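You operate a simulated robot arm through the tools that you are given. There is no shell and no other tool. Be economical: measure what you need, move in short steps, check, and stop when the job is done.

Carry out the task below with a simulated two-armed robot. There is one attempt and no reset: what you move stays moved.

Task
Wipe up the spill on the top of the workbench with the orange towel there and put it back.

The check looks at the end state, three seconds after you hand in, the way a careful person would. Anything else that was tipped, shoved, dropped, spilled or broken makes it a failure. Flat cloth is picked up by pressing the open fingertips on it (5 to 10 N) and closing them slowly along it; thin cloth reads only 2 to 8 mm in the jaws.

Robot
Two 7-joint arms with two-finger parallel grippers on one trunk, on a base that drives. Base frame: it is fixed to the floor where the robot stands at the start and does not move with it; the origin is under the middle of the robot, x ahead of it, y to its left, z up. Lengths are in mm, angles in degrees, forces in N, time in s.
The left shoulder is at the start at [70, 163, 1220], the right one opposite. Places, roughly: orange towel [800, -100, 900]. Payload 3.43 kg a hand.
The TCP of each hand is the grasp point between the finger pads, 34 mm short of the fingertips. In the tool frame z runs along the fingers and y along their closing line. The gripper opens to 128 mm. The fingers are 24 mm wide and 12 mm thick; the gripper's body (48 by 130 mm) begins 96 mm behind the TCP.
Orientation is that of the tool frame in the base frame, as a unit quaternion [w, x, y, z]. With the fingers straight down and closing along the base's y, the tool's x points along the base's -x, its y along +y and its z along -z.

Tools
- The arms move only by the tool step_arm. It takes "left_plan", "right_plan" or both (then of equal length, played together; a hand with none holds still); each is a list of rows, each a list of 7 numbers: the turn, a rotation vector about the tool's x, y, z in degrees, then the shift along the tool's x, y, z in cm, then the opening, from 0 (shut) to 1 (fully open). In form: [[rx, ry, rz, x, y, z, fingers], ...]. A call has 1 to 20 rows; each row shifts and turns the commanded pose from where the row before left it, along the tool's axes as they then stand. Each row takes 0.2 s and may step no farther than 50 mm and 8.6 degrees from the row before; otherwise, or with a gripper value out of range, the whole call is refused. A pose out of reach is approached as far as the arm can. The call stops where the force on the tool passes 40 N (or 10 N more than at its start, if that is more) or the arm is blocked; 0.2 s more then pass. The fingers move at their own pace (about 153 mm/s each) and stop on an object; they squeeze with about 36 N. The grip force told is the motor's: it shows also when the fingers shut on nothing. Time passes only in rows, and 0.2 s behind the last, so rows that do not move let the fingers close. It gives the time, the measured TCP pose, the force on the tool (base axes), the opening and the grip force at its end, in the units of the frame above (readings bear some noise), with the torque about the TCP (base axes, N m) and any sound that the robot's microphone picked up, and new pictures: "show" is both (left out), scene, wrist or none (wrist: the cameras of the hands that moved).
- Cameras (640 x 400 px; columns grow to the right, rows downward): "scene" is now at [141.3, 4.1, 1450.2]; the picture's right is [0.01, -1.00, 0.00], its down [-0.60, -0.00, -0.80] and it looks along [0.80, 0.00, -0.60] (base axes); focal length 279 px, centre (320, 200). "left" rides on the left gripper at [76, 11, -160] in its tool frame; the picture's right is [-0.15, 0.99, 0.00], its down [-0.88, -0.13, -0.46] and it looks along [-0.45, -0.07, 0.89] (tool axes); focal length 234 px, centre (320, 200). "right" rides on the right gripper at [76, -11, -160] in its tool frame; the picture's right is [0.15, 0.99, 0.00], its down [-0.88, 0.13, -0.46] and it looks along [-0.45, 0.07, 0.89] (tool axes); focal length 234 px, centre (320, 200). There is no depth. A picture from a camera that has moved, and an enlarged one, comes with that camera's place and axes in the base frame and with its lens. The place of the scene camera against the robot may be out by one fixed shift of up to 12 mm in any direction.
- lift_body(by): slides the trunk up (or, below 0, down) by that many mm; the arms and the scene camera ride with it, the base frame stays. It gives what a move gives, with no picture.
- roll_base(legs): drives the robot by 1 to 6 legs, each [ahead, left, turn to the left] in mm, mm and degrees, along the robot's own axes; the way and the turn of a leg run together, so that a leg with both is an arc; at most 1500 mm and 180 degrees a leg. The arms and the cameras ride along, it lands a little off, and it stops where it bumps. It gives what a move gives, and a new picture of the scene camera.
- head_to(pan, tilt): turns the head with the scene camera to pan (to the left, within 86 degrees either way) and tilt (down, from -29 to 69), counted from straight ahead of the robot. It gives what a move gives, and a new picture of the scene camera.
- zoom(camera, box): a new picture of the part [left, top, right, bottom] of that camera's present view, enlarged. The clock stands still meanwhile.
- close_job(): hands the job in; it is judged then, once.

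Go step by step. Nothing tells you exact positions but the pictures and the camera data: compare them with the known pose of the tool, close in by small moves and look again before you grip or let go. The budget is 120 turns and 260 pictures, counting those below and the enlarged ones. Unless the task says otherwise, let go and move clear before handing in, and close with one line.

The tools are called after "Emit:" as name(argument=value, ...) on one line, values as JSON. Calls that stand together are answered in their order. step_arm: Moves the arms, as the interface text tells. Its arguments: {"type":"object","properties":{"left_plan":{"type":"array"},"right_plan":{"type":"array"},"show":{"type":"string","enum":["both","scene","wrist","none"]}},"required":[]} The other tools are called the same way: lift_body (by) slides the trunk up or down; roll_base (legs) drives the base; head_to (pan, tilt) turns the head that bears the scene camera; zoom (camera, box) takes an enlarged picture of a part of a camera's view; close_job () hands the job in.

At the start:

```text
t: 0.0
left_position: [569.3, 363.9, 1160.5]
left_tcp_rot: [0.001, 0.0, 1.0, 0.0]
left_ft_force: [-1.1, 0.0, -0.5]
left_wrist_torque: [-0.04, 0.02, 0.0]
left_gripper_width: 128.2
left_gripper_force: 0.0
right_position: [702.0, -240.3, 1106.2]
right_tcp_rot: [0.0, 0.0, 1.0, 0.0]
right_ft_force: [-0.7, -0.5, 0.0]
right_wrist_torque: [0.03, 0.01, 0.01]
right_gripper_width: 127.9
right_gripper_force: 0.1
trunk travel left (down, up): [-700.0, 240.0]
robot x, y, heading: [-1.5, 0.3, -0.3]
head pan, tilt: [0.3, 37.2]
```

scene: 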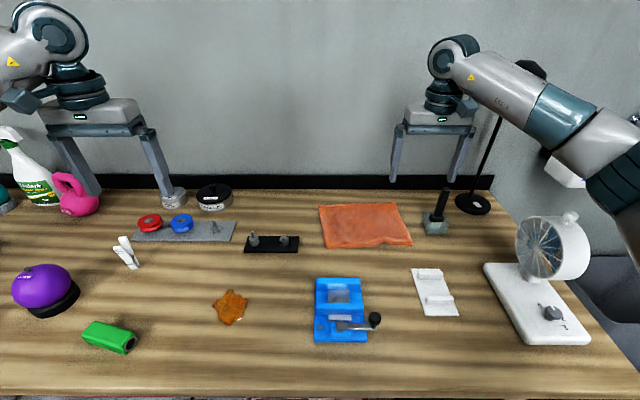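
right: 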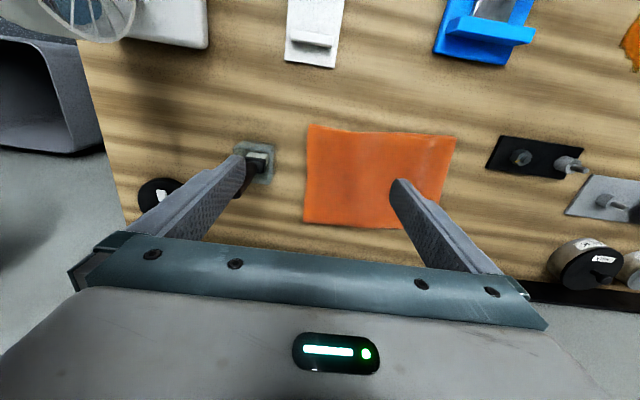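
left: 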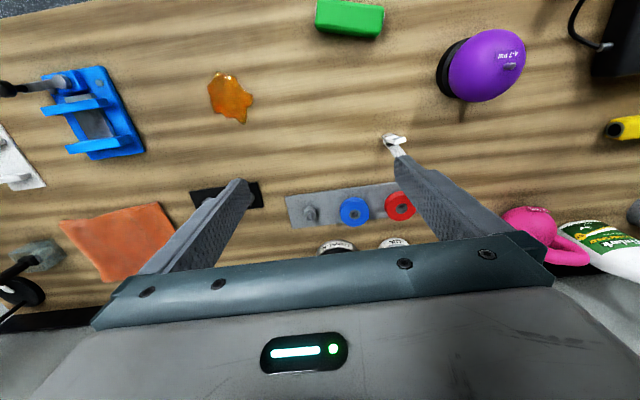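

I see the orange towel at about [665–860, -245–10] and the amber spill at about [487, 200]. I'll enlarge both before moving.

Emit:
zoom(camera="scene", box=[180, 180, 440, 345])

Emit:
zoom(camera="right", box=[200, 100, 500, 290])

```text
2.42 times, centred on (310, 262) of scene
camera zoom: at [141.3, 4.1, 1450.2], right [0.01, -1.0, 0.0], down [-0.6, 0.0, -0.8], along [0.8, 0.0, -0.6], focal length 676 px, centre (344, 48)
```

zoom: 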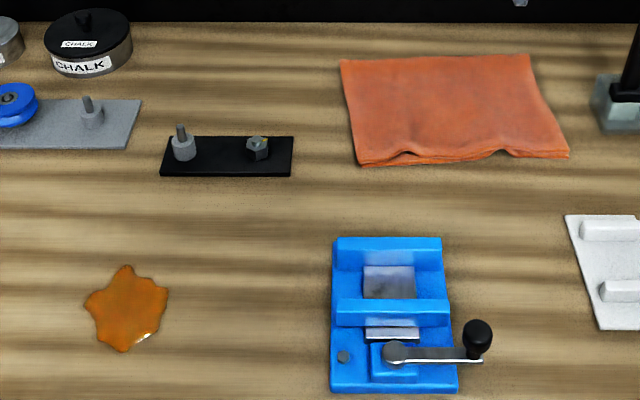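

```text
2.11 times, centred on (350, 195) of right
camera zoom: at [627.9, -251.0, 1267.4], right [-0.15, 0.99, 0.0], down [0.88, 0.13, 0.46], along [0.45, 0.07, -0.89], focal length 493 px, centre (257, 210)
```

zoom: 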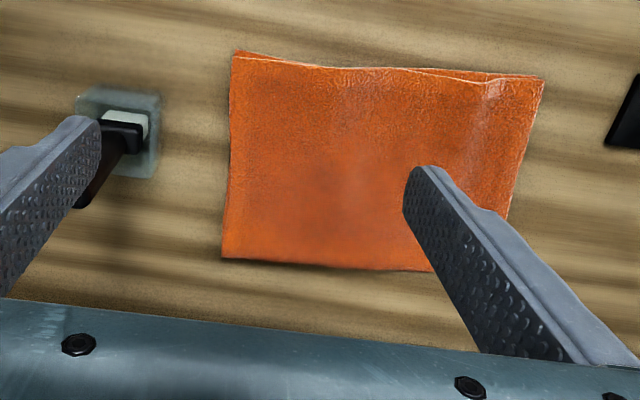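

The towel is folded double, with the fold on the far edge (x about 850). I'll grip near that fold so the layers stay together, and move the right hand above it with the fingers partly closed.

Emit:
step_arm(right_plan=[[0, 0, 0, -2.6, 2.3, 1.6, 0.4], [0, 0, 0, -2.6, 2.3, 1.6, 0.4], [0, 0, 0, -2.6, 2.3, 1.6, 0.4], [0, 0, 0, -2.6, 2.3, 1.6, 0.4], [0, 0, 0, -2.6, 2.3, 1.6, 0.4], [0, 0, 0, 0, 0, 0, 0.4]])

```text
t: 1.4
left_position: [569.3, 360.4, 1161.7]
left_tcp_rot: [0.0, 0.0, 1.0, 0.0]
left_ft_force: [0.2, -0.2, 0.2]
left_wrist_torque: [0.04, -0.02, 0.01]
left_gripper_width: 127.9
left_gripper_force: 0.0
right_position: [827.3, -129.5, 1026.4]
right_tcp_rot: [0.001, 0.001, 1.0, 0.0]
right_ft_force: [-0.1, -0.6, 0.5]
right_wrist_torque: [0.06, 0.0, -0.03]
right_gripper_width: 51.2
right_gripper_force: 0.0
right hand out of reach, approached as far as the arm can: row 5
trunk travel left (down, up): [-700.0, 240.0]
robot x, y, heading: [-0.2, 0.8, 0.3]
head pan, tilt: [0.3, 37.2]
camera scene: at [141.0, 1.1, 1450.2], right [0.01, -1.0, 0.0], down [-0.6, 0.0, -0.8], along [0.8, 0.01, -0.6], focal length 279 px, centre (320, 200)
camera right: at [753.2, -139.9, 1187.0], right [-0.15, 0.99, 0.0], down [0.88, 0.13, 0.46], along [0.45, 0.07, -0.89], focal length 234 px, centre (320, 200)
```

scene: 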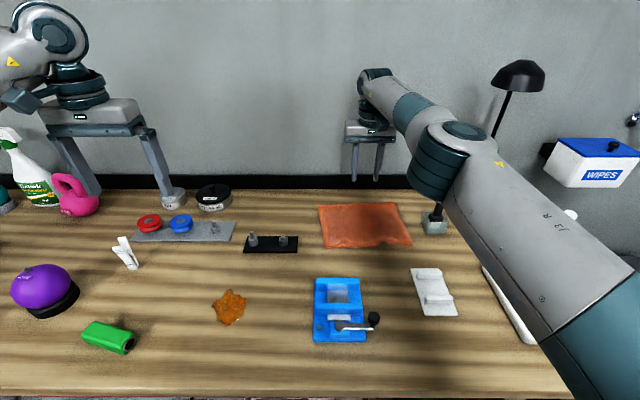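
right: 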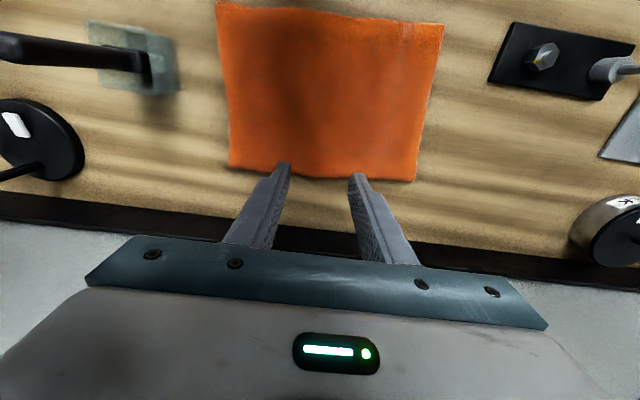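

The fold lies near x≈862 and the hand is at its reach limit at 827. I'll look down to see whether the base can move a bit nearer.

Emit:
head_to(pan=0, tilt=69)

```text
t: 2.4
left_position: [571.1, 363.5, 1161.1]
left_tcp_rot: [0.0, -0.001, 1.0, 0.001]
left_ft_force: [0.9, -0.1, 0.1]
left_wrist_torque: [0.0, -0.02, -0.03]
left_gripper_width: 128.0
left_gripper_force: 0.1
right_position: [828.8, -125.3, 1026.1]
right_tcp_rot: [0.0, 0.0, 1.0, -0.001]
right_ft_force: [0.3, 0.5, -0.1]
right_wrist_torque: [0.04, -0.02, 0.02]
right_gripper_width: 51.2
right_gripper_force: 0.1
trunk travel left (down, up): [-700.0, 240.0]
robot x, y, heading: [0.6, 2.7, 0.4]
head pan, tilt: [0.0, 68.8]
camera scene: at [110.5, 3.9, 1409.9], right [0.0, -1.0, 0.0], down [-0.93, 0.0, -0.36], along [0.36, 0.0, -0.93], focal length 279 px, centre (320, 200)
```

scene: 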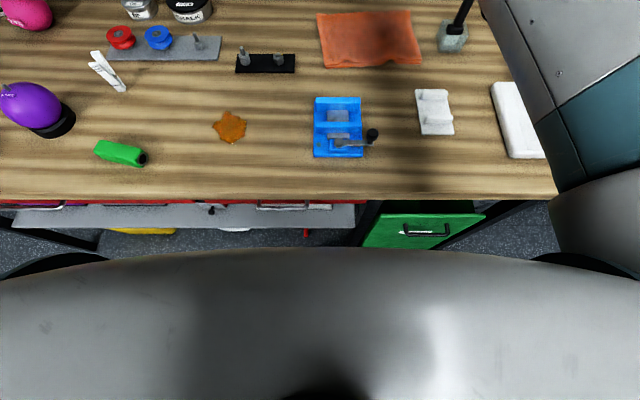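

The robot stands close to the bench and an open drawer, so I won't drive nearer. I'll tilt the hand 15° forward to gain reach and come down above the fold.

Emit:
step_arm(right_plan=[[0, -7.5, 0, 0, 0, 0, 0.35], [0, -7.5, 0, 0, 0, 0, 0.35], [0, 0, 0, 0.4, 0.5, 1.8, 0.35], [0, 0, 0, 0.4, 0, 1.9, 0.35], [0, 0, 0, 0, 0, 1.9, 0.35], [0, 0, 0, 0, 0, 0, 0.35]])

Emit:
head_to(pan=0, tilt=37)

```text
t: 3.8
left_position: [568.7, 363.3, 1160.9]
left_tcp_rot: [0.0, 0.0, 1.0, 0.0]
left_ft_force: [-0.1, -0.2, 0.0]
left_wrist_torque: [0.06, 0.0, 0.0]
left_gripper_width: 128.0
left_gripper_force: 0.0
right_position: [834.5, -120.3, 968.5]
right_tcp_rot: [0.13, 0.0, 0.991, 0.0]
right_ft_force: [-0.3, 0.7, -0.9]
right_wrist_torque: [0.02, -0.01, 0.01]
right_gripper_width: 44.7
right_gripper_force: 0.0
trunk travel left (down, up): [-700.0, 240.0]
robot x, y, heading: [0.9, -1.2, -0.2]
head pan, tilt: [0.0, 68.8]
camera scene: at [110.5, 3.4, 1409.8], right [0.0, -1.0, 0.0], down [-0.93, 0.0, -0.36], along [0.36, 0.0, -0.93], focal length 279 px, centre (320, 200)
camera right: at [721.6, -131.6, 1105.3], right [-0.14, 0.99, -0.04], down [0.73, 0.13, 0.67], along [0.67, 0.07, -0.74], focal length 234 px, centre (320, 200)
```

scene: 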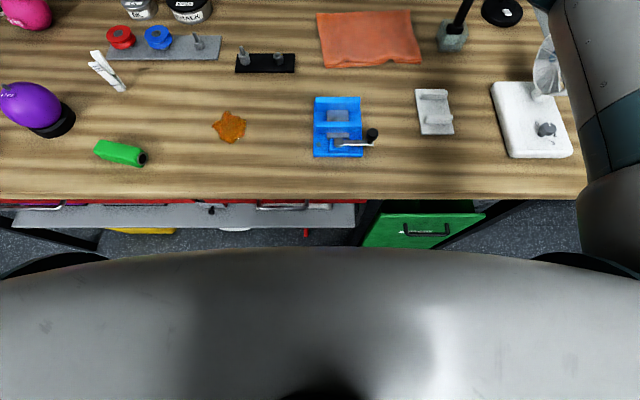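
right: 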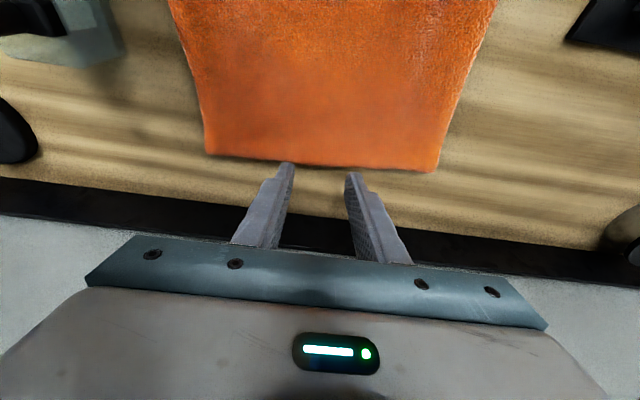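

```text
t: 4.7
left_position: [570.2, 364.7, 1160.4]
left_tcp_rot: [0.0, -0.001, 1.0, 0.0]
left_ft_force: [-0.7, 0.1, 0.3]
left_wrist_torque: [-0.01, -0.01, 0.01]
left_gripper_width: 128.0
left_gripper_force: 0.0
right_position: [835.0, -120.8, 969.1]
right_tcp_rot: [0.13, 0.0, 0.992, 0.0]
right_ft_force: [0.2, 0.4, 0.5]
right_wrist_torque: [-0.01, 0.01, -0.01]
right_gripper_width: 44.7
right_gripper_force: 0.2
trunk travel left (down, up): [-700.0, 240.0]
robot x, y, heading: [2.7, 0.3, -0.1]
head pan, tilt: [0.0, 37.0]
camera scene: at [141.5, 3.8, 1450.3], right [0.0, -1.0, 0.0], down [-0.6, 0.0, -0.8], along [0.8, 0.0, -0.6], focal length 279 px, centre (320, 200)
```

scene: 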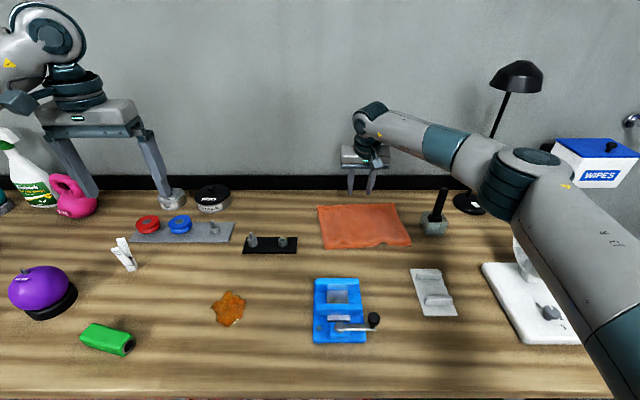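

The tips are about 36 mm above the towel and 16 mm inside its fold. I'll come straight down toward contact.

Emit:
step_arm(right_plan=[[0, 0, 0, 0.26, 0, 0.97, 0.35], [0, 0, 0, 0.26, 0, 0.97, 0.35], [0, 0, 0, 0.13, 0, 0.48, 0.35], [0, 0, 0, 0.08, 0, 0.29, 0.35], [0, 0, 0, 0.05, 0, 0.19, 0.35], [0, 0, 0, 0, 0, 0, 0.35]], show="wrist")

```text
t: 6.1
left_position: [568.9, 363.6, 1160.5]
left_tcp_rot: [0.0, -0.001, 1.0, 0.0]
left_ft_force: [0.2, -0.3, -0.5]
left_wrist_torque: [-0.01, -0.04, 0.02]
left_gripper_width: 127.9
left_gripper_force: 0.1
right_position: [835.3, -120.5, 940.3]
right_tcp_rot: [0.13, 0.0, 0.991, 0.0]
right_ft_force: [0.3, 1.1, -0.9]
right_wrist_torque: [-0.03, 0.02, 0.02]
right_gripper_width: 44.6
right_gripper_force: 0.1
trunk travel left (down, up): [-700.0, 240.0]
robot x, y, heading: [0.2, 0.8, 0.0]
head pan, tilt: [0.0, 37.0]
camera right: at [721.7, -131.7, 1075.8], right [-0.14, 0.99, -0.04], down [0.73, 0.13, 0.67], along [0.67, 0.07, -0.74], focal length 234 px, centre (320, 200)
```

right: 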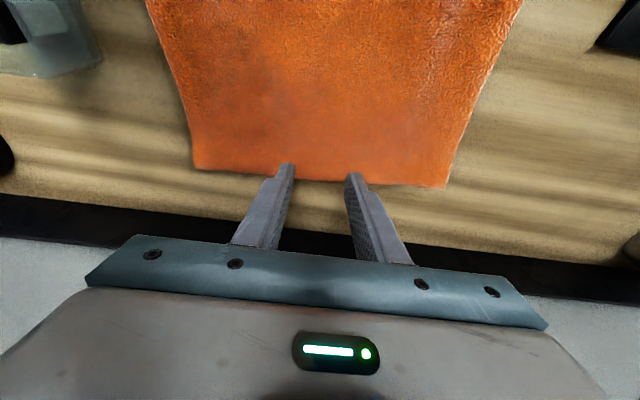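

No contact yet. I'll go down in 1.5 mm steps.

Emit:
step_arm(right_plan=[[0, 0, 0, 0.05, 0, 0.19, 0.35], [0, 0, 0, 0.04, 0, 0.145, 0.35], [0, 0, 0, 0.04, 0, 0.145, 0.35], [0, 0, 0, 0, 0, 0, 0.35]], show="none")

```text
t: 7.1
left_position: [569.7, 364.0, 1160.3]
left_tcp_rot: [0.001, -0.001, 1.0, 0.0]
left_ft_force: [-0.7, -0.2, -0.4]
left_wrist_torque: [-0.04, -0.01, -0.01]
left_gripper_width: 127.8
left_gripper_force: 0.0
right_position: [835.0, -121.2, 936.3]
right_tcp_rot: [0.131, 0.0, 0.991, 0.0]
right_ft_force: [0.1, 0.4, -0.2]
right_wrist_torque: [0.01, 0.0, 0.01]
right_gripper_width: 45.0
right_gripper_force: 0.0
trunk travel left (down, up): [-700.0, 240.0]
robot x, y, heading: [-1.6, 0.6, 0.3]
head pan, tilt: [0.0, 37.0]
```

Emit:
step_arm(right_plan=[[0, 0, 0, 0.04, 0, 0.145, 0.35], [0, 0, 0, 0.04, 0, 0.145, 0.35], [0, 0, 0, 0, 0, 0, 0.35]], show="none")

```text
t: 7.9
left_position: [569.0, 363.0, 1160.4]
left_tcp_rot: [0.0, -0.001, 1.0, 0.0]
left_ft_force: [-0.2, 0.6, 0.2]
left_wrist_torque: [0.01, 0.02, 0.03]
left_gripper_width: 128.0
left_gripper_force: 0.0
right_position: [834.7, -121.1, 932.7]
right_tcp_rot: [0.13, 0.0, 0.991, 0.0]
right_ft_force: [-0.2, -0.4, -0.3]
right_wrist_torque: [0.02, -0.02, -0.01]
right_gripper_width: 44.5
right_gripper_force: 0.1
trunk travel left (down, up): [-700.0, 240.0]
robot x, y, heading: [1.9, 0.1, 0.3]
head pan, tilt: [0.0, 37.0]
```

Still in free air at z 933. I'll keep going down in small steps.

Emit:
step_arm(right_plan=[[0, 0, 0, 0.04, 0, 0.145, 0.35], [0, 0, 0, 0.04, 0, 0.145, 0.35], [0, 0, 0, 0, 0, 0, 0.35]], show="wrist")

```text
t: 8.7
left_position: [569.0, 363.5, 1159.8]
left_tcp_rot: [0.0, -0.001, 1.0, 0.0]
left_ft_force: [0.0, -0.1, -0.6]
left_wrist_torque: [-0.02, -0.03, -0.01]
left_gripper_width: 128.1
left_gripper_force: 0.1
right_position: [836.0, -121.1, 929.3]
right_tcp_rot: [0.13, 0.0, 0.991, 0.0]
right_ft_force: [0.2, -0.9, -0.3]
right_wrist_torque: [0.01, 0.0, 0.0]
right_gripper_width: 45.1
right_gripper_force: 0.0
trunk travel left (down, up): [-700.0, 240.0]
robot x, y, heading: [-1.0, 0.8, -0.1]
head pan, tilt: [0.0, 37.0]
camera right: at [721.5, -132.0, 1065.4], right [-0.14, 0.99, -0.04], down [0.73, 0.13, 0.67], along [0.67, 0.07, -0.74], focal length 234 px, centre (320, 200)
```

right: 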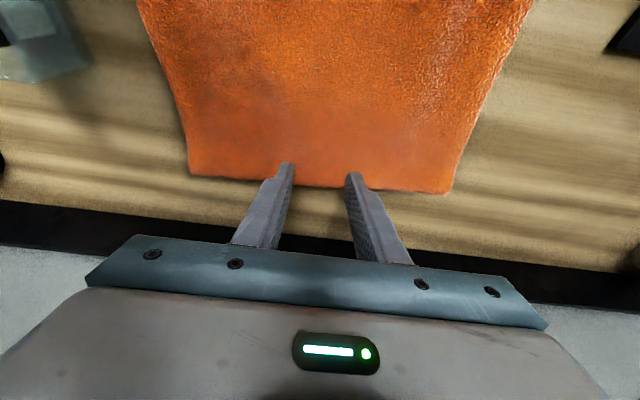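

Emit:
step_arm(right_plan=[[0, 0, 0, 0.04, 0, 0.145, 0.35], [0, 0, 0, 0.04, 0, 0.145, 0.35], [0, 0, 0, 0.04, 0, 0.145, 0.35], [0, 0, 0, 0, 0, 0, 0.35]], show="none")

```text
t: 9.7
left_position: [568.5, 364.0, 1161.6]
left_tcp_rot: [0.0, -0.001, 1.0, 0.0]
left_ft_force: [-0.3, 0.5, -0.3]
left_wrist_torque: [0.02, -0.01, 0.05]
left_gripper_width: 128.0
left_gripper_force: 0.2
right_position: [835.2, -120.9, 924.6]
right_tcp_rot: [0.13, 0.0, 0.991, 0.0]
right_ft_force: [0.0, -0.4, -1.0]
right_wrist_torque: [0.0, -0.02, -0.01]
right_gripper_width: 44.6
right_gripper_force: 0.0
trunk travel left (down, up): [-700.0, 240.0]
robot x, y, heading: [-3.8, 1.5, 0.1]
head pan, tilt: [0.0, 37.0]
```

Emit:
step_arm(right_plan=[[0, 0, 0, 0.04, 0, 0.145, 0.35], [0, 0, 0, 0.04, 0, 0.145, 0.35], [0, 0, 0, 0.04, 0, 0.145, 0.35], [0, 0, 0, 0, 0, 0, 0.35]], show="wrist")

```text
t: 10.7
left_position: [569.9, 364.3, 1161.0]
left_tcp_rot: [0.001, 0.0, 1.0, 0.0]
left_ft_force: [0.0, -0.2, 0.3]
left_wrist_torque: [-0.01, -0.03, 0.01]
left_gripper_width: 128.2
left_gripper_force: 0.1
right_position: [835.1, -121.2, 920.5]
right_tcp_rot: [0.13, 0.0, 0.991, 0.0]
right_ft_force: [0.0, 0.1, -0.5]
right_wrist_torque: [0.01, -0.01, -0.02]
right_gripper_width: 44.9
right_gripper_force: 0.0
trunk travel left (down, up): [-700.0, 240.0]
robot x, y, heading: [2.1, 0.3, -0.1]
head pan, tilt: [0.0, 37.0]
camera right: at [721.2, -132.2, 1056.6], right [-0.14, 0.99, -0.04], down [0.73, 0.13, 0.67], along [0.67, 0.07, -0.74], focal length 234 px, centre (320, 200)
```

right: 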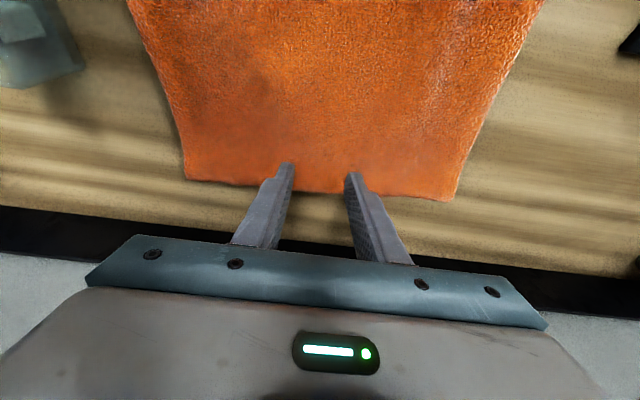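

Image parallax now suggests the towel top is nearer z 875. I'll continue down gently.

Emit:
step_arm(right_plan=[[0, 0, 0, 0.04, 0, 0.145, 0.35], [0, 0, 0, 0.04, 0, 0.145, 0.35], [0, 0, 0, 0.04, 0, 0.145, 0.35], [0, 0, 0, 0, 0, 0, 0.35]], show="none")

```text
t: 11.7
left_position: [569.1, 363.4, 1160.6]
left_tcp_rot: [0.0, -0.001, 1.0, 0.0]
left_ft_force: [0.0, -0.5, -0.3]
left_wrist_torque: [-0.01, -0.01, 0.02]
left_gripper_width: 128.0
left_gripper_force: 0.0
right_position: [835.3, -121.4, 917.6]
right_tcp_rot: [0.13, 0.0, 0.991, 0.0]
right_ft_force: [0.3, 1.0, 0.2]
right_wrist_torque: [-0.01, -0.01, 0.02]
right_gripper_width: 44.9
right_gripper_force: 0.1
trunk travel left (down, up): [-700.0, 240.0]
robot x, y, heading: [-3.0, -1.8, -0.1]
head pan, tilt: [0.0, 37.0]
```

Emit:
step_arm(right_plan=[[0, 0, 0, 0.04, 0, 0.145, 0.35], [0, 0, 0, 0.04, 0, 0.145, 0.35], [0, 0, 0, 0.04, 0, 0.145, 0.35], [0, 0, 0, 0, 0, 0, 0.35]], show="none")

```text
t: 12.7
left_position: [570.4, 363.4, 1160.5]
left_tcp_rot: [-0.001, -0.001, 1.0, 0.0]
left_ft_force: [-0.5, 0.6, 0.1]
left_wrist_torque: [0.01, -0.01, 0.01]
left_gripper_width: 128.2
left_gripper_force: 0.1
right_position: [833.6, -121.6, 912.7]
right_tcp_rot: [0.131, -0.001, 0.991, 0.0]
right_ft_force: [-0.3, -0.4, 0.0]
right_wrist_torque: [0.0, -0.04, 0.02]
right_gripper_width: 44.7
right_gripper_force: 0.0
trunk travel left (down, up): [-700.0, 240.0]
robot x, y, heading: [1.8, 0.5, -0.0]
head pan, tilt: [0.0, 37.0]
```

Emit:
step_arm(right_plan=[[0, 0, 0, 0.04, 0, 0.145, 0.35], [0, 0, 0, 0.04, 0, 0.145, 0.35], [0, 0, 0, 0, 0, 0, 0.35]], show="wrist")

Emit:
zoom(camera="right", box=[200, 110, 440, 260])

Emit:
zoom(camera="scene", box=[300, 100, 460, 260])

```text
t: 13.5
left_position: [568.9, 362.3, 1160.7]
left_tcp_rot: [0.0, -0.001, 1.0, 0.0]
left_ft_force: [0.6, 0.3, 0.2]
left_wrist_torque: [0.02, 0.01, -0.03]
left_gripper_width: 128.0
left_gripper_force: 0.1
right_position: [834.5, -121.9, 909.0]
right_tcp_rot: [0.13, 0.001, 0.992, -0.001]
right_ft_force: [-0.1, 0.1, 0.0]
right_wrist_torque: [0.0, 0.0, -0.04]
right_gripper_width: 44.9
right_gripper_force: 0.0
trunk travel left (down, up): [-700.0, 240.0]
robot x, y, heading: [-2.2, 1.1, 0.0]
head pan, tilt: [0.0, 37.0]
camera right: at [720.7, -132.1, 1044.7], right [-0.14, 0.99, -0.04], down [0.73, 0.13, 0.67], along [0.67, 0.07, -0.74], focal length 234 px, centre (320, 200)
```

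right: 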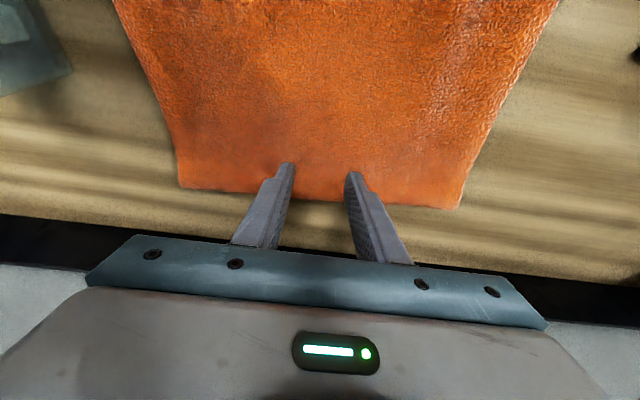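

```text
2.67 times, centred on (320, 185) of right
camera zoom: at [720.7, -132.1, 1044.7], right [-0.14, 0.99, -0.04], down [0.73, 0.13, 0.67], along [0.67, 0.07, -0.74], focal length 624 px, centre (320, 240)
```

zoom: 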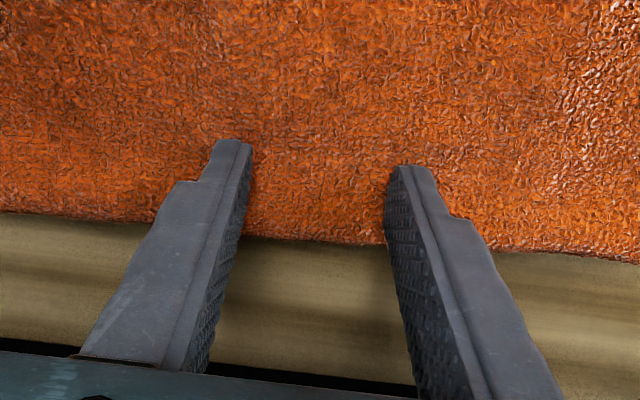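

```text
2.50 times, centred on (380, 180) of scene
camera zoom: at [141.4, 3.7, 1450.4], right [0.0, -1.0, 0.0], down [-0.6, 0.0, -0.8], along [0.8, 0.0, -0.6], focal length 697 px, centre (170, 250)
```

zoom: 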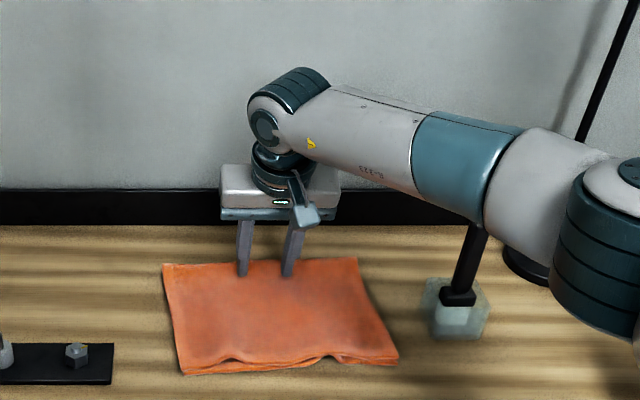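

The tips are close to the cloth and about 35 mm inside the fold. I'll go 12 mm toward the fold, then down to contact, while watching the forearm near the black lever.

Emit:
step_arm(right_plan=[[0, 0, 0, -0.58, 0, 0.155, 0.35], [0, 0, 0, -0.58, 0, 0.155, 0.35], [0, 0, 0, 0.04, 0, 0.145, 0.35], [0, 0, 0, 0, 0, 0, 0.35]], show="none")

Emit:
zoom(camera="scene", box=[380, 120, 520, 260])

```text
t: 14.5
left_position: [569.7, 363.8, 1160.5]
left_tcp_rot: [-0.001, -0.001, 1.0, 0.0]
left_ft_force: [-0.5, 0.2, 0.0]
left_wrist_torque: [0.01, 0.0, -0.02]
left_gripper_width: 127.8
left_gripper_force: 0.1
right_position: [846.7, -121.2, 908.5]
right_tcp_rot: [0.13, -0.001, 0.991, 0.0]
right_ft_force: [0.2, -0.5, -0.8]
right_wrist_torque: [0.04, -0.01, 0.02]
right_gripper_width: 45.0
right_gripper_force: 0.1
trunk travel left (down, up): [-700.0, 240.0]
robot x, y, heading: [0.4, 3.7, 0.1]
head pan, tilt: [0.0, 37.0]
```

```text
2.86 times, centred on (450, 190) of scene
camera zoom: at [141.5, 3.8, 1450.4], right [0.0, -1.0, 0.0], down [-0.6, 0.0, -0.8], along [0.8, 0.0, -0.6], focal length 797 px, centre (-51, 229)
```

zoom: 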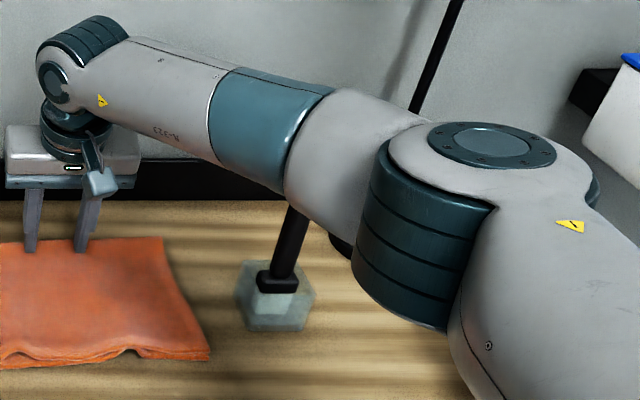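

Emit:
step_arm(right_plan=[[0, 0, 0, 0.04, 0, 0.145, 0.35], [0, 0, 0, 0.04, 0, 0.145, 0.35], [0, 0, 0, 0, 0, 0, 0.35]], show="none")

```text
t: 15.3
left_position: [569.0, 364.2, 1162.1]
left_tcp_rot: [0.0, -0.001, 1.0, 0.0]
left_ft_force: [0.0, -0.7, -1.0]
left_wrist_torque: [-0.03, 0.03, 0.0]
left_gripper_width: 127.9
left_gripper_force: 0.0
right_position: [846.7, -119.7, 905.3]
right_tcp_rot: [0.13, -0.001, 0.991, 0.0]
right_ft_force: [-1.0, 0.0, 0.3]
right_wrist_torque: [0.02, -0.02, 0.03]
right_gripper_width: 44.8
right_gripper_force: 0.0
trunk travel left (down, up): [-700.0, 240.0]
robot x, y, heading: [-2.0, 1.5, -0.0]
head pan, tilt: [0.0, 37.0]
```

Emit:
step_arm(right_plan=[[0, 0, 0, 0.04, 0, 0.145, 0.35], [0, 0, 0, 0.04, 0, 0.145, 0.35], [0, 0, 0, 0, 0, 0, 0.35]], show="wrist")

```text
t: 16.1
left_position: [570.2, 364.5, 1162.1]
left_tcp_rot: [0.0, -0.001, 1.0, 0.0]
left_ft_force: [0.7, 0.9, 0.3]
left_wrist_torque: [0.02, -0.01, 0.0]
left_gripper_width: 127.7
left_gripper_force: 0.1
right_position: [846.1, -120.4, 902.0]
right_tcp_rot: [0.131, 0.001, 0.991, 0.0]
right_ft_force: [-0.3, 0.1, 1.2]
right_wrist_torque: [0.02, 0.03, -0.01]
right_gripper_width: 44.7
right_gripper_force: 0.1
trunk travel left (down, up): [-700.0, 240.0]
robot x, y, heading: [3.5, 2.3, -0.0]
head pan, tilt: [0.0, 37.0]
camera right: at [732.9, -131.9, 1037.9], right [-0.14, 0.99, -0.04], down [0.73, 0.13, 0.67], along [0.67, 0.07, -0.74], focal length 234 px, centre (320, 200)
```

right: 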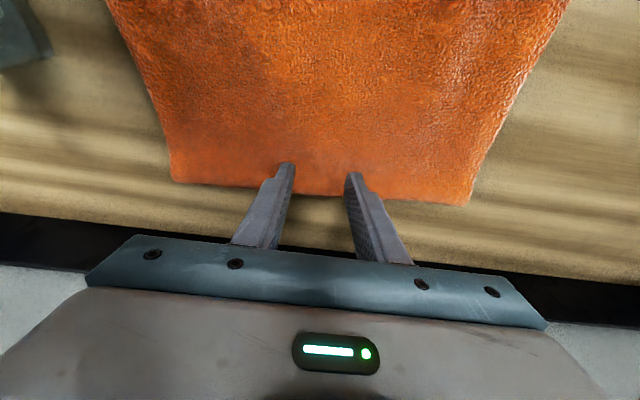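

Emit:
step_arm(right_plan=[[0, 0, 0, 0.04, 0, 0.145, 0.35], [0, 0, 0, 0.03, 0, 0.1, 0.35], [0, 0, 0, 0, 0, 0, 0.35]], show="none")

```text
t: 16.9
left_position: [568.3, 363.4, 1160.9]
left_tcp_rot: [0.0, 0.0, 1.0, 0.0]
left_ft_force: [-0.2, 0.7, 0.1]
left_wrist_torque: [0.02, 0.0, -0.01]
left_gripper_width: 128.1
left_gripper_force: 0.0
right_position: [846.3, -121.0, 900.8]
right_tcp_rot: [0.131, 0.0, 0.991, 0.001]
right_ft_force: [1.8, 0.0, 8.5]
right_wrist_torque: [0.01, -0.05, 0.03]
right_gripper_width: 44.8
right_gripper_force: 0.0
trunk travel left (down, up): [-700.0, 240.0]
robot x, y, heading: [-1.9, 4.7, -0.2]
head pan, tilt: [0.0, 37.0]
```

Contact at 8.5 N. I'll close the fingers slowly along the cloth.

Emit:
step_arm(right_plan=[[0, 0, 0, 0, 0, 0, 0.32], [0, 0, 0, 0, 0, 0, 0.29], [0, 0, 0, 0, 0, 0, 0.26], [0, 0, 0, 0, 0, 0, 0.23], [0, 0, 0, 0, 0, 0, 0.2], [0, 0, 0, 0, 0, 0, 0.17], [0, 0, 0, 0, 0, 0, 0.14], [0, 0, 0, 0, 0, 0, 0.11], [0, 0, 0, 0, 0, 0, 0.08], [0, 0, 0, 0, 0, 0, 0.05], [0, 0, 0, 0, 0, 0, 0.02], [0, 0, 0, 0, 0, 0, 0], [0, 0, 0, 0, 0, 0, 0]], show="wrist")

Emit:
zoom(camera="right", box=[200, 90, 440, 240])

```text
t: 19.7
left_position: [567.0, 363.6, 1162.6]
left_tcp_rot: [0.001, -0.001, 1.0, 0.0]
left_ft_force: [0.4, 0.2, 0.2]
left_wrist_torque: [-0.01, 0.01, -0.03]
left_gripper_width: 127.9
left_gripper_force: 0.1
right_position: [845.5, -121.6, 901.0]
right_tcp_rot: [0.132, 0.0, 0.991, 0.0]
right_ft_force: [1.3, -2.3, 14.2]
right_wrist_torque: [-0.11, 0.0, 0.03]
right_gripper_width: 8.5
right_gripper_force: 35.7
trunk travel left (down, up): [-700.0, 240.0]
robot x, y, heading: [-0.9, 2.9, -0.1]
head pan, tilt: [0.0, 37.0]
camera right: at [731.7, -132.4, 1036.4], right [-0.14, 0.99, -0.04], down [0.73, 0.13, 0.67], along [0.67, 0.07, -0.74], focal length 234 px, centre (320, 200)
```

right: 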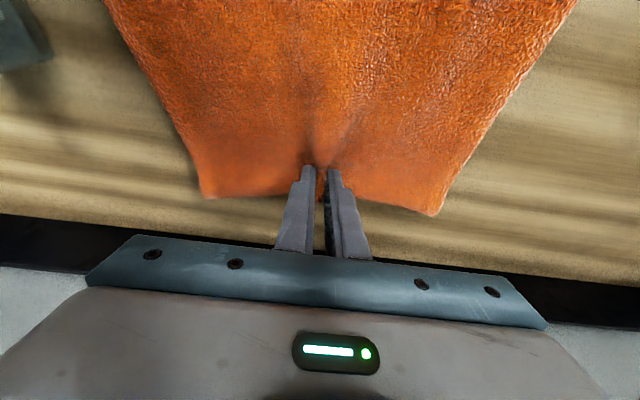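

```text
2.67 times, centred on (320, 165) of right
camera zoom: at [731.7, -132.4, 1036.4], right [-0.14, 0.99, -0.04], down [0.73, 0.13, 0.67], along [0.67, 0.07, -0.74], focal length 624 px, centre (320, 293)
```

zoom: 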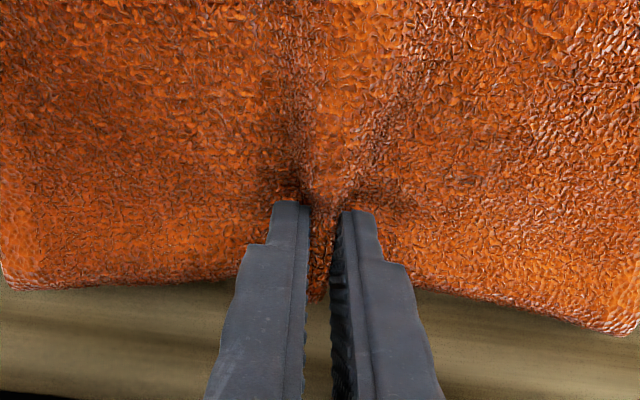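

The jaws hold about 8.5 mm of cloth including the fold. I'll lift while pulling back slightly and check the hold.

Emit:
step_arm(right_plan=[[0, 0, 0, -0.26, 0, -0.97, 0], [0, 0, 0, -0.52, 0, -1.93, 0], [0, 0, 0, -0.52, 0, -1.93, 0], [0, 0, 0, -0.52, 0, -1.93, 0], [0, 0, 0, 0.2, 0, -2.2, 0], [0, 0, 0, 0.2, 0, -2.2, 0], [0, 0, 0, 0.2, 0, -2.2, 0], [0, 0, 0, 0, 0, 0, 0]])

```text
t: 21.5
left_position: [570.2, 363.9, 1161.0]
left_tcp_rot: [-0.001, 0.0, 1.0, 0.0]
left_ft_force: [-0.7, -0.1, -0.4]
left_wrist_torque: [-0.04, -0.02, 0.0]
left_gripper_width: 128.0
left_gripper_force: 0.2
right_position: [822.7, -121.1, 1033.1]
right_tcp_rot: [0.131, 0.001, 0.991, 0.0]
right_ft_force: [0.2, -0.4, -0.5]
right_wrist_torque: [0.04, -0.01, 0.0]
right_gripper_width: 8.0
right_gripper_force: 36.2
trunk travel left (down, up): [-700.0, 240.0]
robot x, y, heading: [-0.5, -4.1, 0.1]
head pan, tilt: [0.0, 37.0]
camera scene: at [141.9, 3.7, 1450.4], right [0.0, -1.0, 0.0], down [-0.6, 0.0, -0.8], along [0.8, 0.0, -0.6], focal length 279 px, centre (320, 200)
camera right: at [710.1, -132.5, 1167.2], right [-0.14, 0.99, -0.04], down [0.73, 0.13, 0.67], along [0.67, 0.07, -0.74], focal length 234 px, centre (320, 200)
```

scene: 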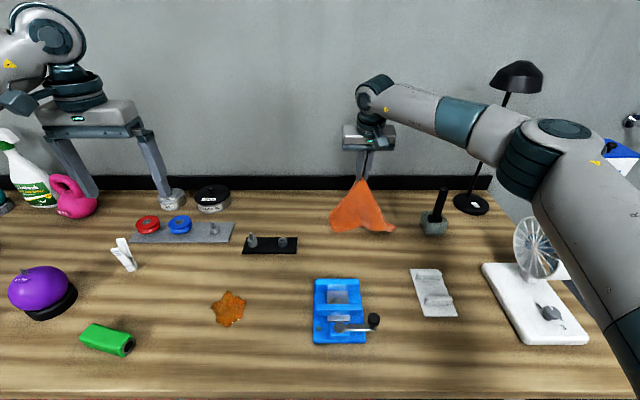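
right: 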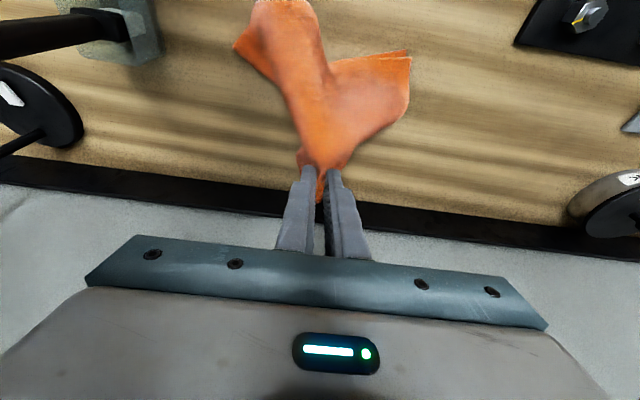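

The towel is held well. I'll raise it and bring it back over clear bench, level the hand, and move the left arm aside.

Emit:
step_arm(right_plan=[[0, 0, 0, 2.1, 0, -3.7, 0], [0, 0, 0, 2.1, 0, -3.7, 0], [0, 0, 0, 2.1, 0, -3.7, 0], [0, 0, 0, 2.1, 0, -3.7, 0], [0, 7.5, 0, 0, 0, 0, 0], [0, 7.5, 0, 0, 0, 0, 0], [0, 0, 0, 0, 0, -2.5, 0]], left_plan=[[0, 0, 0, 0, 2.5, -1, 1], [0, 0, 0, 0, 2.5, -1, 1], [0, 0, 0, 0, 2.5, -1, 1], [0, 0, 0, 0, 2.5, -1, 1], [0, 0, 0, 0, 2.5, -1, 1], [0, 0, 0, 0, 2.5, -1, 1], [0, 0, 0, 0, 0, 0, 1]], show="scene")

```text
t: 23.1
left_position: [567.7, 513.7, 1221.7]
left_tcp_rot: [0.001, -0.001, 1.0, 0.0]
left_ft_force: [-0.9, 0.1, 0.0]
left_wrist_torque: [0.01, -0.02, 0.03]
left_gripper_width: 127.9
left_gripper_force: 0.0
right_position: [702.1, -121.6, 1180.3]
right_tcp_rot: [0.0, -0.001, 1.0, -0.001]
right_ft_force: [-0.7, -0.6, -0.9]
right_wrist_torque: [0.0, -0.02, 0.0]
right_gripper_width: 7.9
right_gripper_force: 35.9
trunk travel left (down, up): [-700.0, 240.0]
robot x, y, heading: [2.6, -0.2, -0.0]
head pan, tilt: [0.0, 37.0]
camera scene: at [139.6, 3.4, 1450.6], right [0.0, -1.0, 0.0], down [-0.6, 0.0, -0.8], along [0.8, 0.0, -0.6], focal length 279 px, centre (320, 200)
```

scene: 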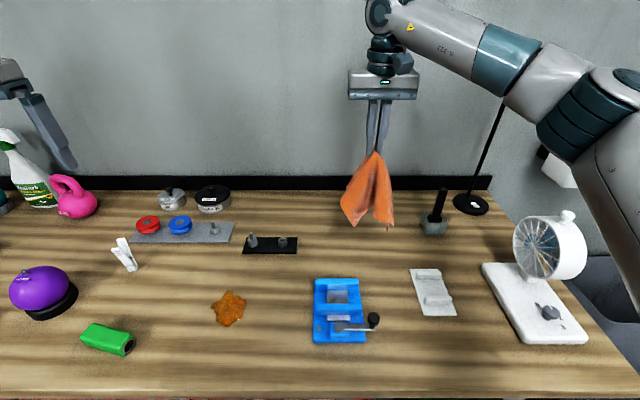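

Recomputing with the bench top at z≈864, the spill centre is near [508, 213], about 85 mm across. I'll move the towel over it, still high.

Emit:
step_arm(right_plan=[[0, 0, 0, 2.1, 4.2, 0, 0], [0, 0, 0, 2.1, 4.2, 0, 0], [0, 0, 0, 2.1, 4.2, 0, 0], [0, 0, 0, 2.1, 4.2, 0, 0], [0, 0, 0, 2.1, 4.2, 0, 0], [0, 0, 0, 2.1, 4.2, 0, 0], [0, 0, 0, 2.1, 4.2, 0, 0], [0, 0, 0, 2.1, 4.1, 0, 0], [0, 0, 0, 0, 0, 0, 0]])

```text
t: 25.1
left_position: [570.6, 513.6, 1221.0]
left_tcp_rot: [0.0, 0.0, 1.0, 0.0]
left_ft_force: [0.2, -0.4, 0.1]
left_wrist_torque: [0.02, 0.01, -0.02]
left_gripper_width: 128.2
left_gripper_force: 0.0
right_position: [536.7, 213.4, 1178.6]
right_tcp_rot: [0.0, 0.001, 1.0, 0.001]
right_ft_force: [0.0, 0.2, -0.3]
right_wrist_torque: [0.11, -0.01, 0.0]
right_gripper_width: 7.9
right_gripper_force: 36.1
trunk travel left (down, up): [-700.0, 240.0]
robot x, y, heading: [-0.5, 0.7, 0.3]
head pan, tilt: [0.0, 37.0]
camera scene: at [142.1, 2.5, 1450.4], right [0.0, -1.0, 0.0], down [-0.6, 0.0, -0.8], along [0.8, 0.0, -0.6], focal length 279 px, centre (320, 200)
camera right: at [462.2, 202.9, 1339.5], right [-0.15, 0.99, 0.0], down [0.88, 0.13, 0.46], along [0.45, 0.07, -0.89], focal length 234 px, centre (320, 200)
```

scene: 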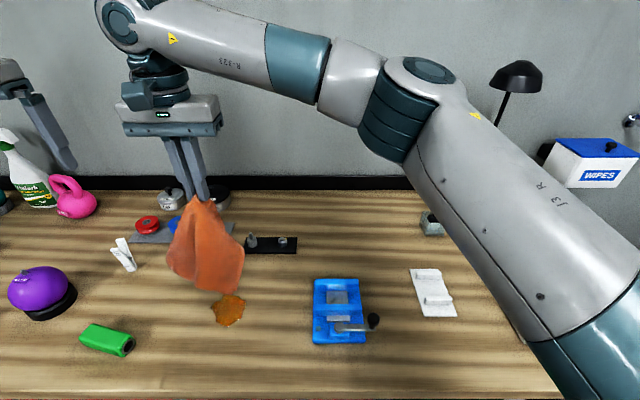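
right: 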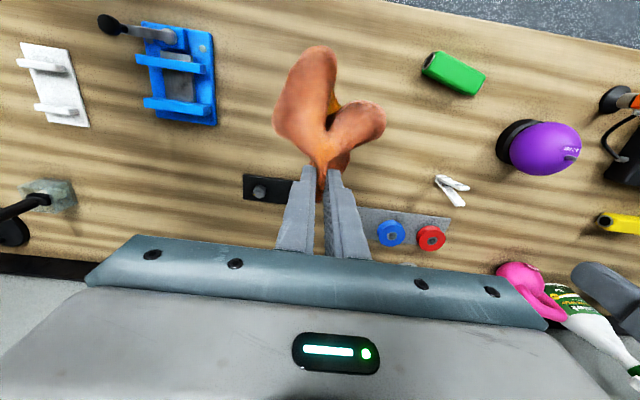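

The hand reaches the spill. I'll lower the towel so its loose edges land on the near side, then sweep forward and down over the spill.

Emit:
step_arm(right_plan=[[0, 0, 0, 2.2, 0, 2.6, 0], [0, 0, 0, 2.2, 0, 2.6, 0], [0, 0, 0, 2.2, 0, 2.6, 0], [0, 0, 0, 2.2, 0, 2.6, 0], [0, 0, 0, 0, 0, 1.0, 0], [0, 0, 0, -1.1, 0, 2.0, 0], [0, 0, 0, -1.1, 0, 2.0, 0], [0, 0, 0, -1.1, 0, 2.0, 0], [0, 0, 0, -1.1, 0, 2.0, 0], [0, 0, 0, -1.1, 0, 2.0, 0], [0, 0, 0, -1.1, 0, 2.0, 0], [0, 0, 0, -1.1, 0, 2.0, 0], [0, 0, 0, 0, 0, 0, 0]])

```text
t: 27.9
left_position: [569.1, 512.6, 1221.7]
left_tcp_rot: [-0.001, -0.001, 1.0, 0.0]
left_ft_force: [0.4, -1.0, 0.5]
left_wrist_torque: [0.01, 0.0, 0.02]
left_gripper_width: 128.1
left_gripper_force: 0.0
right_position: [525.7, 213.4, 924.8]
right_tcp_rot: [0.0, -0.001, 1.0, -0.001]
right_ft_force: [0.5, 0.0, 1.0]
right_wrist_torque: [0.03, -0.05, -0.01]
right_gripper_width: 8.0
right_gripper_force: 35.7
trunk travel left (down, up): [-700.0, 240.0]
robot x, y, heading: [-2.9, -0.9, -0.1]
head pan, tilt: [0.0, 37.0]
camera scene: at [141.0, 3.8, 1450.5], right [0.0, -1.0, 0.0], down [-0.6, 0.0, -0.8], along [0.8, 0.0, -0.6], focal length 279 px, centre (320, 200)
camera right: at [450.9, 202.9, 1085.1], right [-0.15, 0.99, 0.0], down [0.88, 0.13, 0.46], along [0.45, 0.07, -0.89], focal length 234 px, centre (320, 200)
```

scene: 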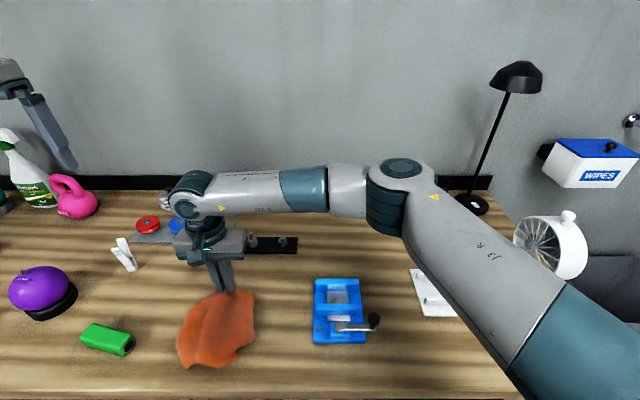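
right: 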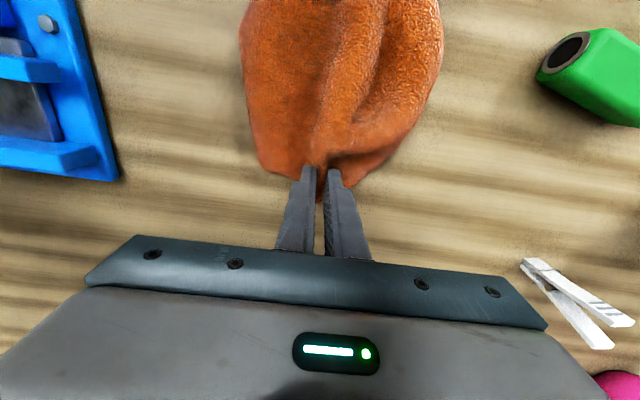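

The towel now lies over the spill. I'll press the gripped end down gently to wipe.

Emit:
step_arm(right_plan=[[0, 0, 0, 0, 0, 0.8, 0], [0, 0, 0, 0, 0, 0.6, 0], [0, 0, 0, 0, 0, 0.3, 0], [0, 0, 0, 0, 0, 0.2, 0], [0, 0, 0, 0, 0, 0, 0]], show="none")

```text
t: 29.1
left_position: [569.5, 514.1, 1220.5]
left_tcp_rot: [0.001, -0.002, 1.0, 0.0]
left_ft_force: [0.5, 0.7, -0.9]
left_wrist_torque: [0.04, -0.01, 0.02]
left_gripper_width: 127.9
left_gripper_force: 0.1
right_position: [525.4, 213.2, 905.8]
right_tcp_rot: [0.0, 0.0, 1.0, 0.0]
right_ft_force: [0.1, 0.3, 5.0]
right_wrist_torque: [0.03, -0.03, -0.01]
right_gripper_width: 7.8
right_gripper_force: 35.3
trunk travel left (down, up): [-700.0, 240.0]
robot x, y, heading: [2.4, -2.8, 0.1]
head pan, tilt: [0.0, 37.0]
```

Light contact at 5 N. I'll lift, go to the spill's near-right corner, press again, and start a zigzag.

Emit:
step_arm(right_plan=[[0, 0, 0, 2.4, -1.4, -2.5, 0], [0, 0, 0, 2.3, -1.4, -2.0, 0], [0, 0, 0, 2.3, -1.3, 0, 0], [0, 0, 0, 0, 0, 2.3, 0], [0, 0, 0, 0, 0, 1.8, 0], [0, 0, 0, 0, 0, 0.3, 0], [0, 0, 0, 0, 0, 0.2, 0], [0, 0, 0, 0, 0, 0, 0]])

```text
t: 30.8
left_position: [568.7, 514.4, 1221.2]
left_tcp_rot: [0.001, -0.001, 1.0, 0.0]
left_ft_force: [0.6, -0.9, -1.0]
left_wrist_torque: [0.0, 0.0, -0.04]
left_gripper_width: 127.9
left_gripper_force: 0.0
right_position: [454.1, 175.3, 910.8]
right_tcp_rot: [0.002, 0.0, 1.0, 0.005]
right_ft_force: [-2.2, -1.0, 26.1]
right_wrist_torque: [-0.21, 0.16, 0.02]
right_gripper_width: 8.0
right_gripper_force: 36.0
trunk travel left (down, up): [-700.0, 240.0]
robot x, y, heading: [-2.6, 2.0, 0.1]
head pan, tilt: [0.0, 37.0]
stopped in row 8 (right hand): the force on the tool passed its limit (the readings are from after the stop); the commanded pose is now the measured one
camera scene: at [139.5, 3.0, 1450.6], right [0.0, -1.0, 0.0], down [-0.6, 0.0, -0.8], along [0.8, 0.0, -0.6], focal length 279 px, centre (320, 200)
camera right: at [379.4, 162.7, 1070.3], right [-0.15, 0.99, 0.01], down [0.88, 0.13, 0.46], along [0.46, 0.07, -0.89], focal length 234 px, centre (320, 200)
```

scene: 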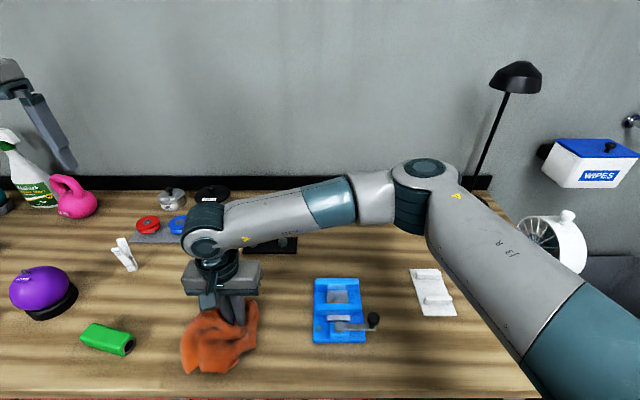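
right: 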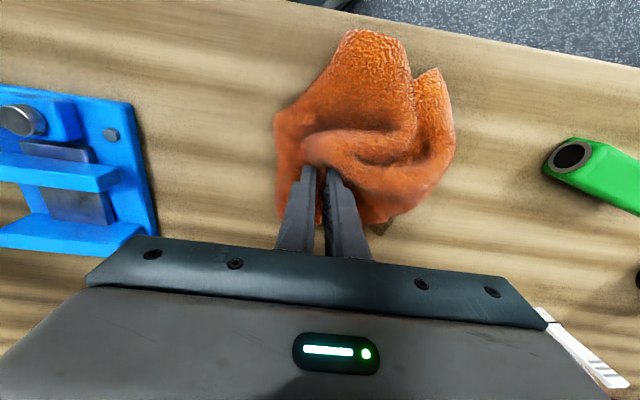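

The towel bunched into a pad and presses at 26 N. I'll ease off a little and zigzag with this pad over the spill.

Emit:
step_arm(right_plan=[[0, 0, 0, 0, 0, -0.3, 0], [0, 0, 0, 0, 2.7, 0, 0], [0, 0, 0, 0, 2.7, 0, 0], [0, 0, 0, 0, 2.7, 0, 0], [0, 0, 0, -2, 0, 0, 0], [0, 0, 0, 0, -2.7, 0, 0], [0, 0, 0, 0, -2.7, 0, 0], [0, 0, 0, 0, -2.7, 0, 0], [0, 0, 0, -2, 0, 0.1, 0], [0, 0, 0, 0, 2.7, 0, 0], [0, 0, 0, 0, 2.7, 0, 0], [0, 0, 0, 0, 2.7, 0, 0], [0, 0, 0, 0, 0, 0, 0]])

```text
t: 33.5
left_position: [569.5, 514.6, 1221.1]
left_tcp_rot: [0.001, -0.001, 1.0, 0.001]
left_ft_force: [-0.7, -0.6, 0.3]
left_wrist_torque: [-0.02, 0.02, -0.01]
left_gripper_width: 128.1
left_gripper_force: 0.0
right_position: [495.2, 255.0, 909.5]
right_tcp_rot: [0.001, 0.0, 1.0, 0.002]
right_ft_force: [0.0, 0.2, 0.4]
right_wrist_torque: [0.04, -0.03, 0.0]
right_gripper_width: 8.0
right_gripper_force: 36.0
trunk travel left (down, up): [-700.0, 240.0]
robot x, y, heading: [3.2, 2.4, 0.1]
head pan, tilt: [0.0, 37.0]
camera scene: at [141.5, 3.1, 1450.4], right [0.0, -1.0, 0.0], down [-0.6, 0.0, -0.8], along [0.8, 0.0, -0.6], focal length 279 px, centre (320, 200)
camera right: at [420.5, 243.8, 1069.9], right [-0.15, 0.99, 0.0], down [0.88, 0.13, 0.46], along [0.45, 0.07, -0.89], focal length 234 px, centre (320, 200)
```

scene: 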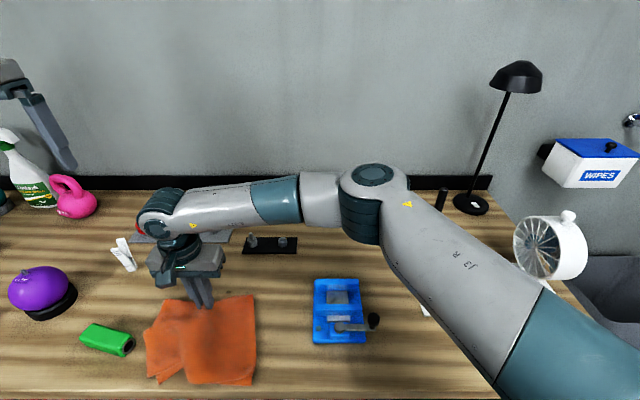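
right: 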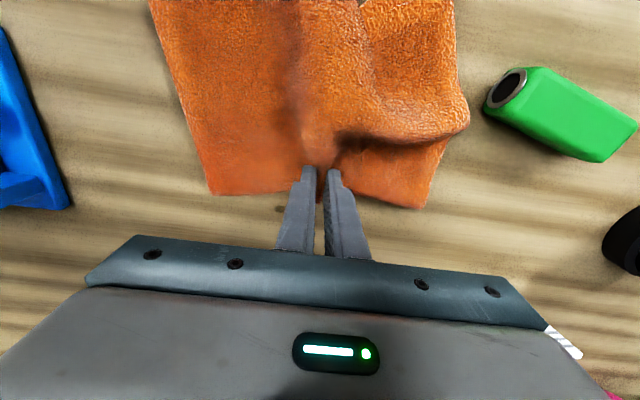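

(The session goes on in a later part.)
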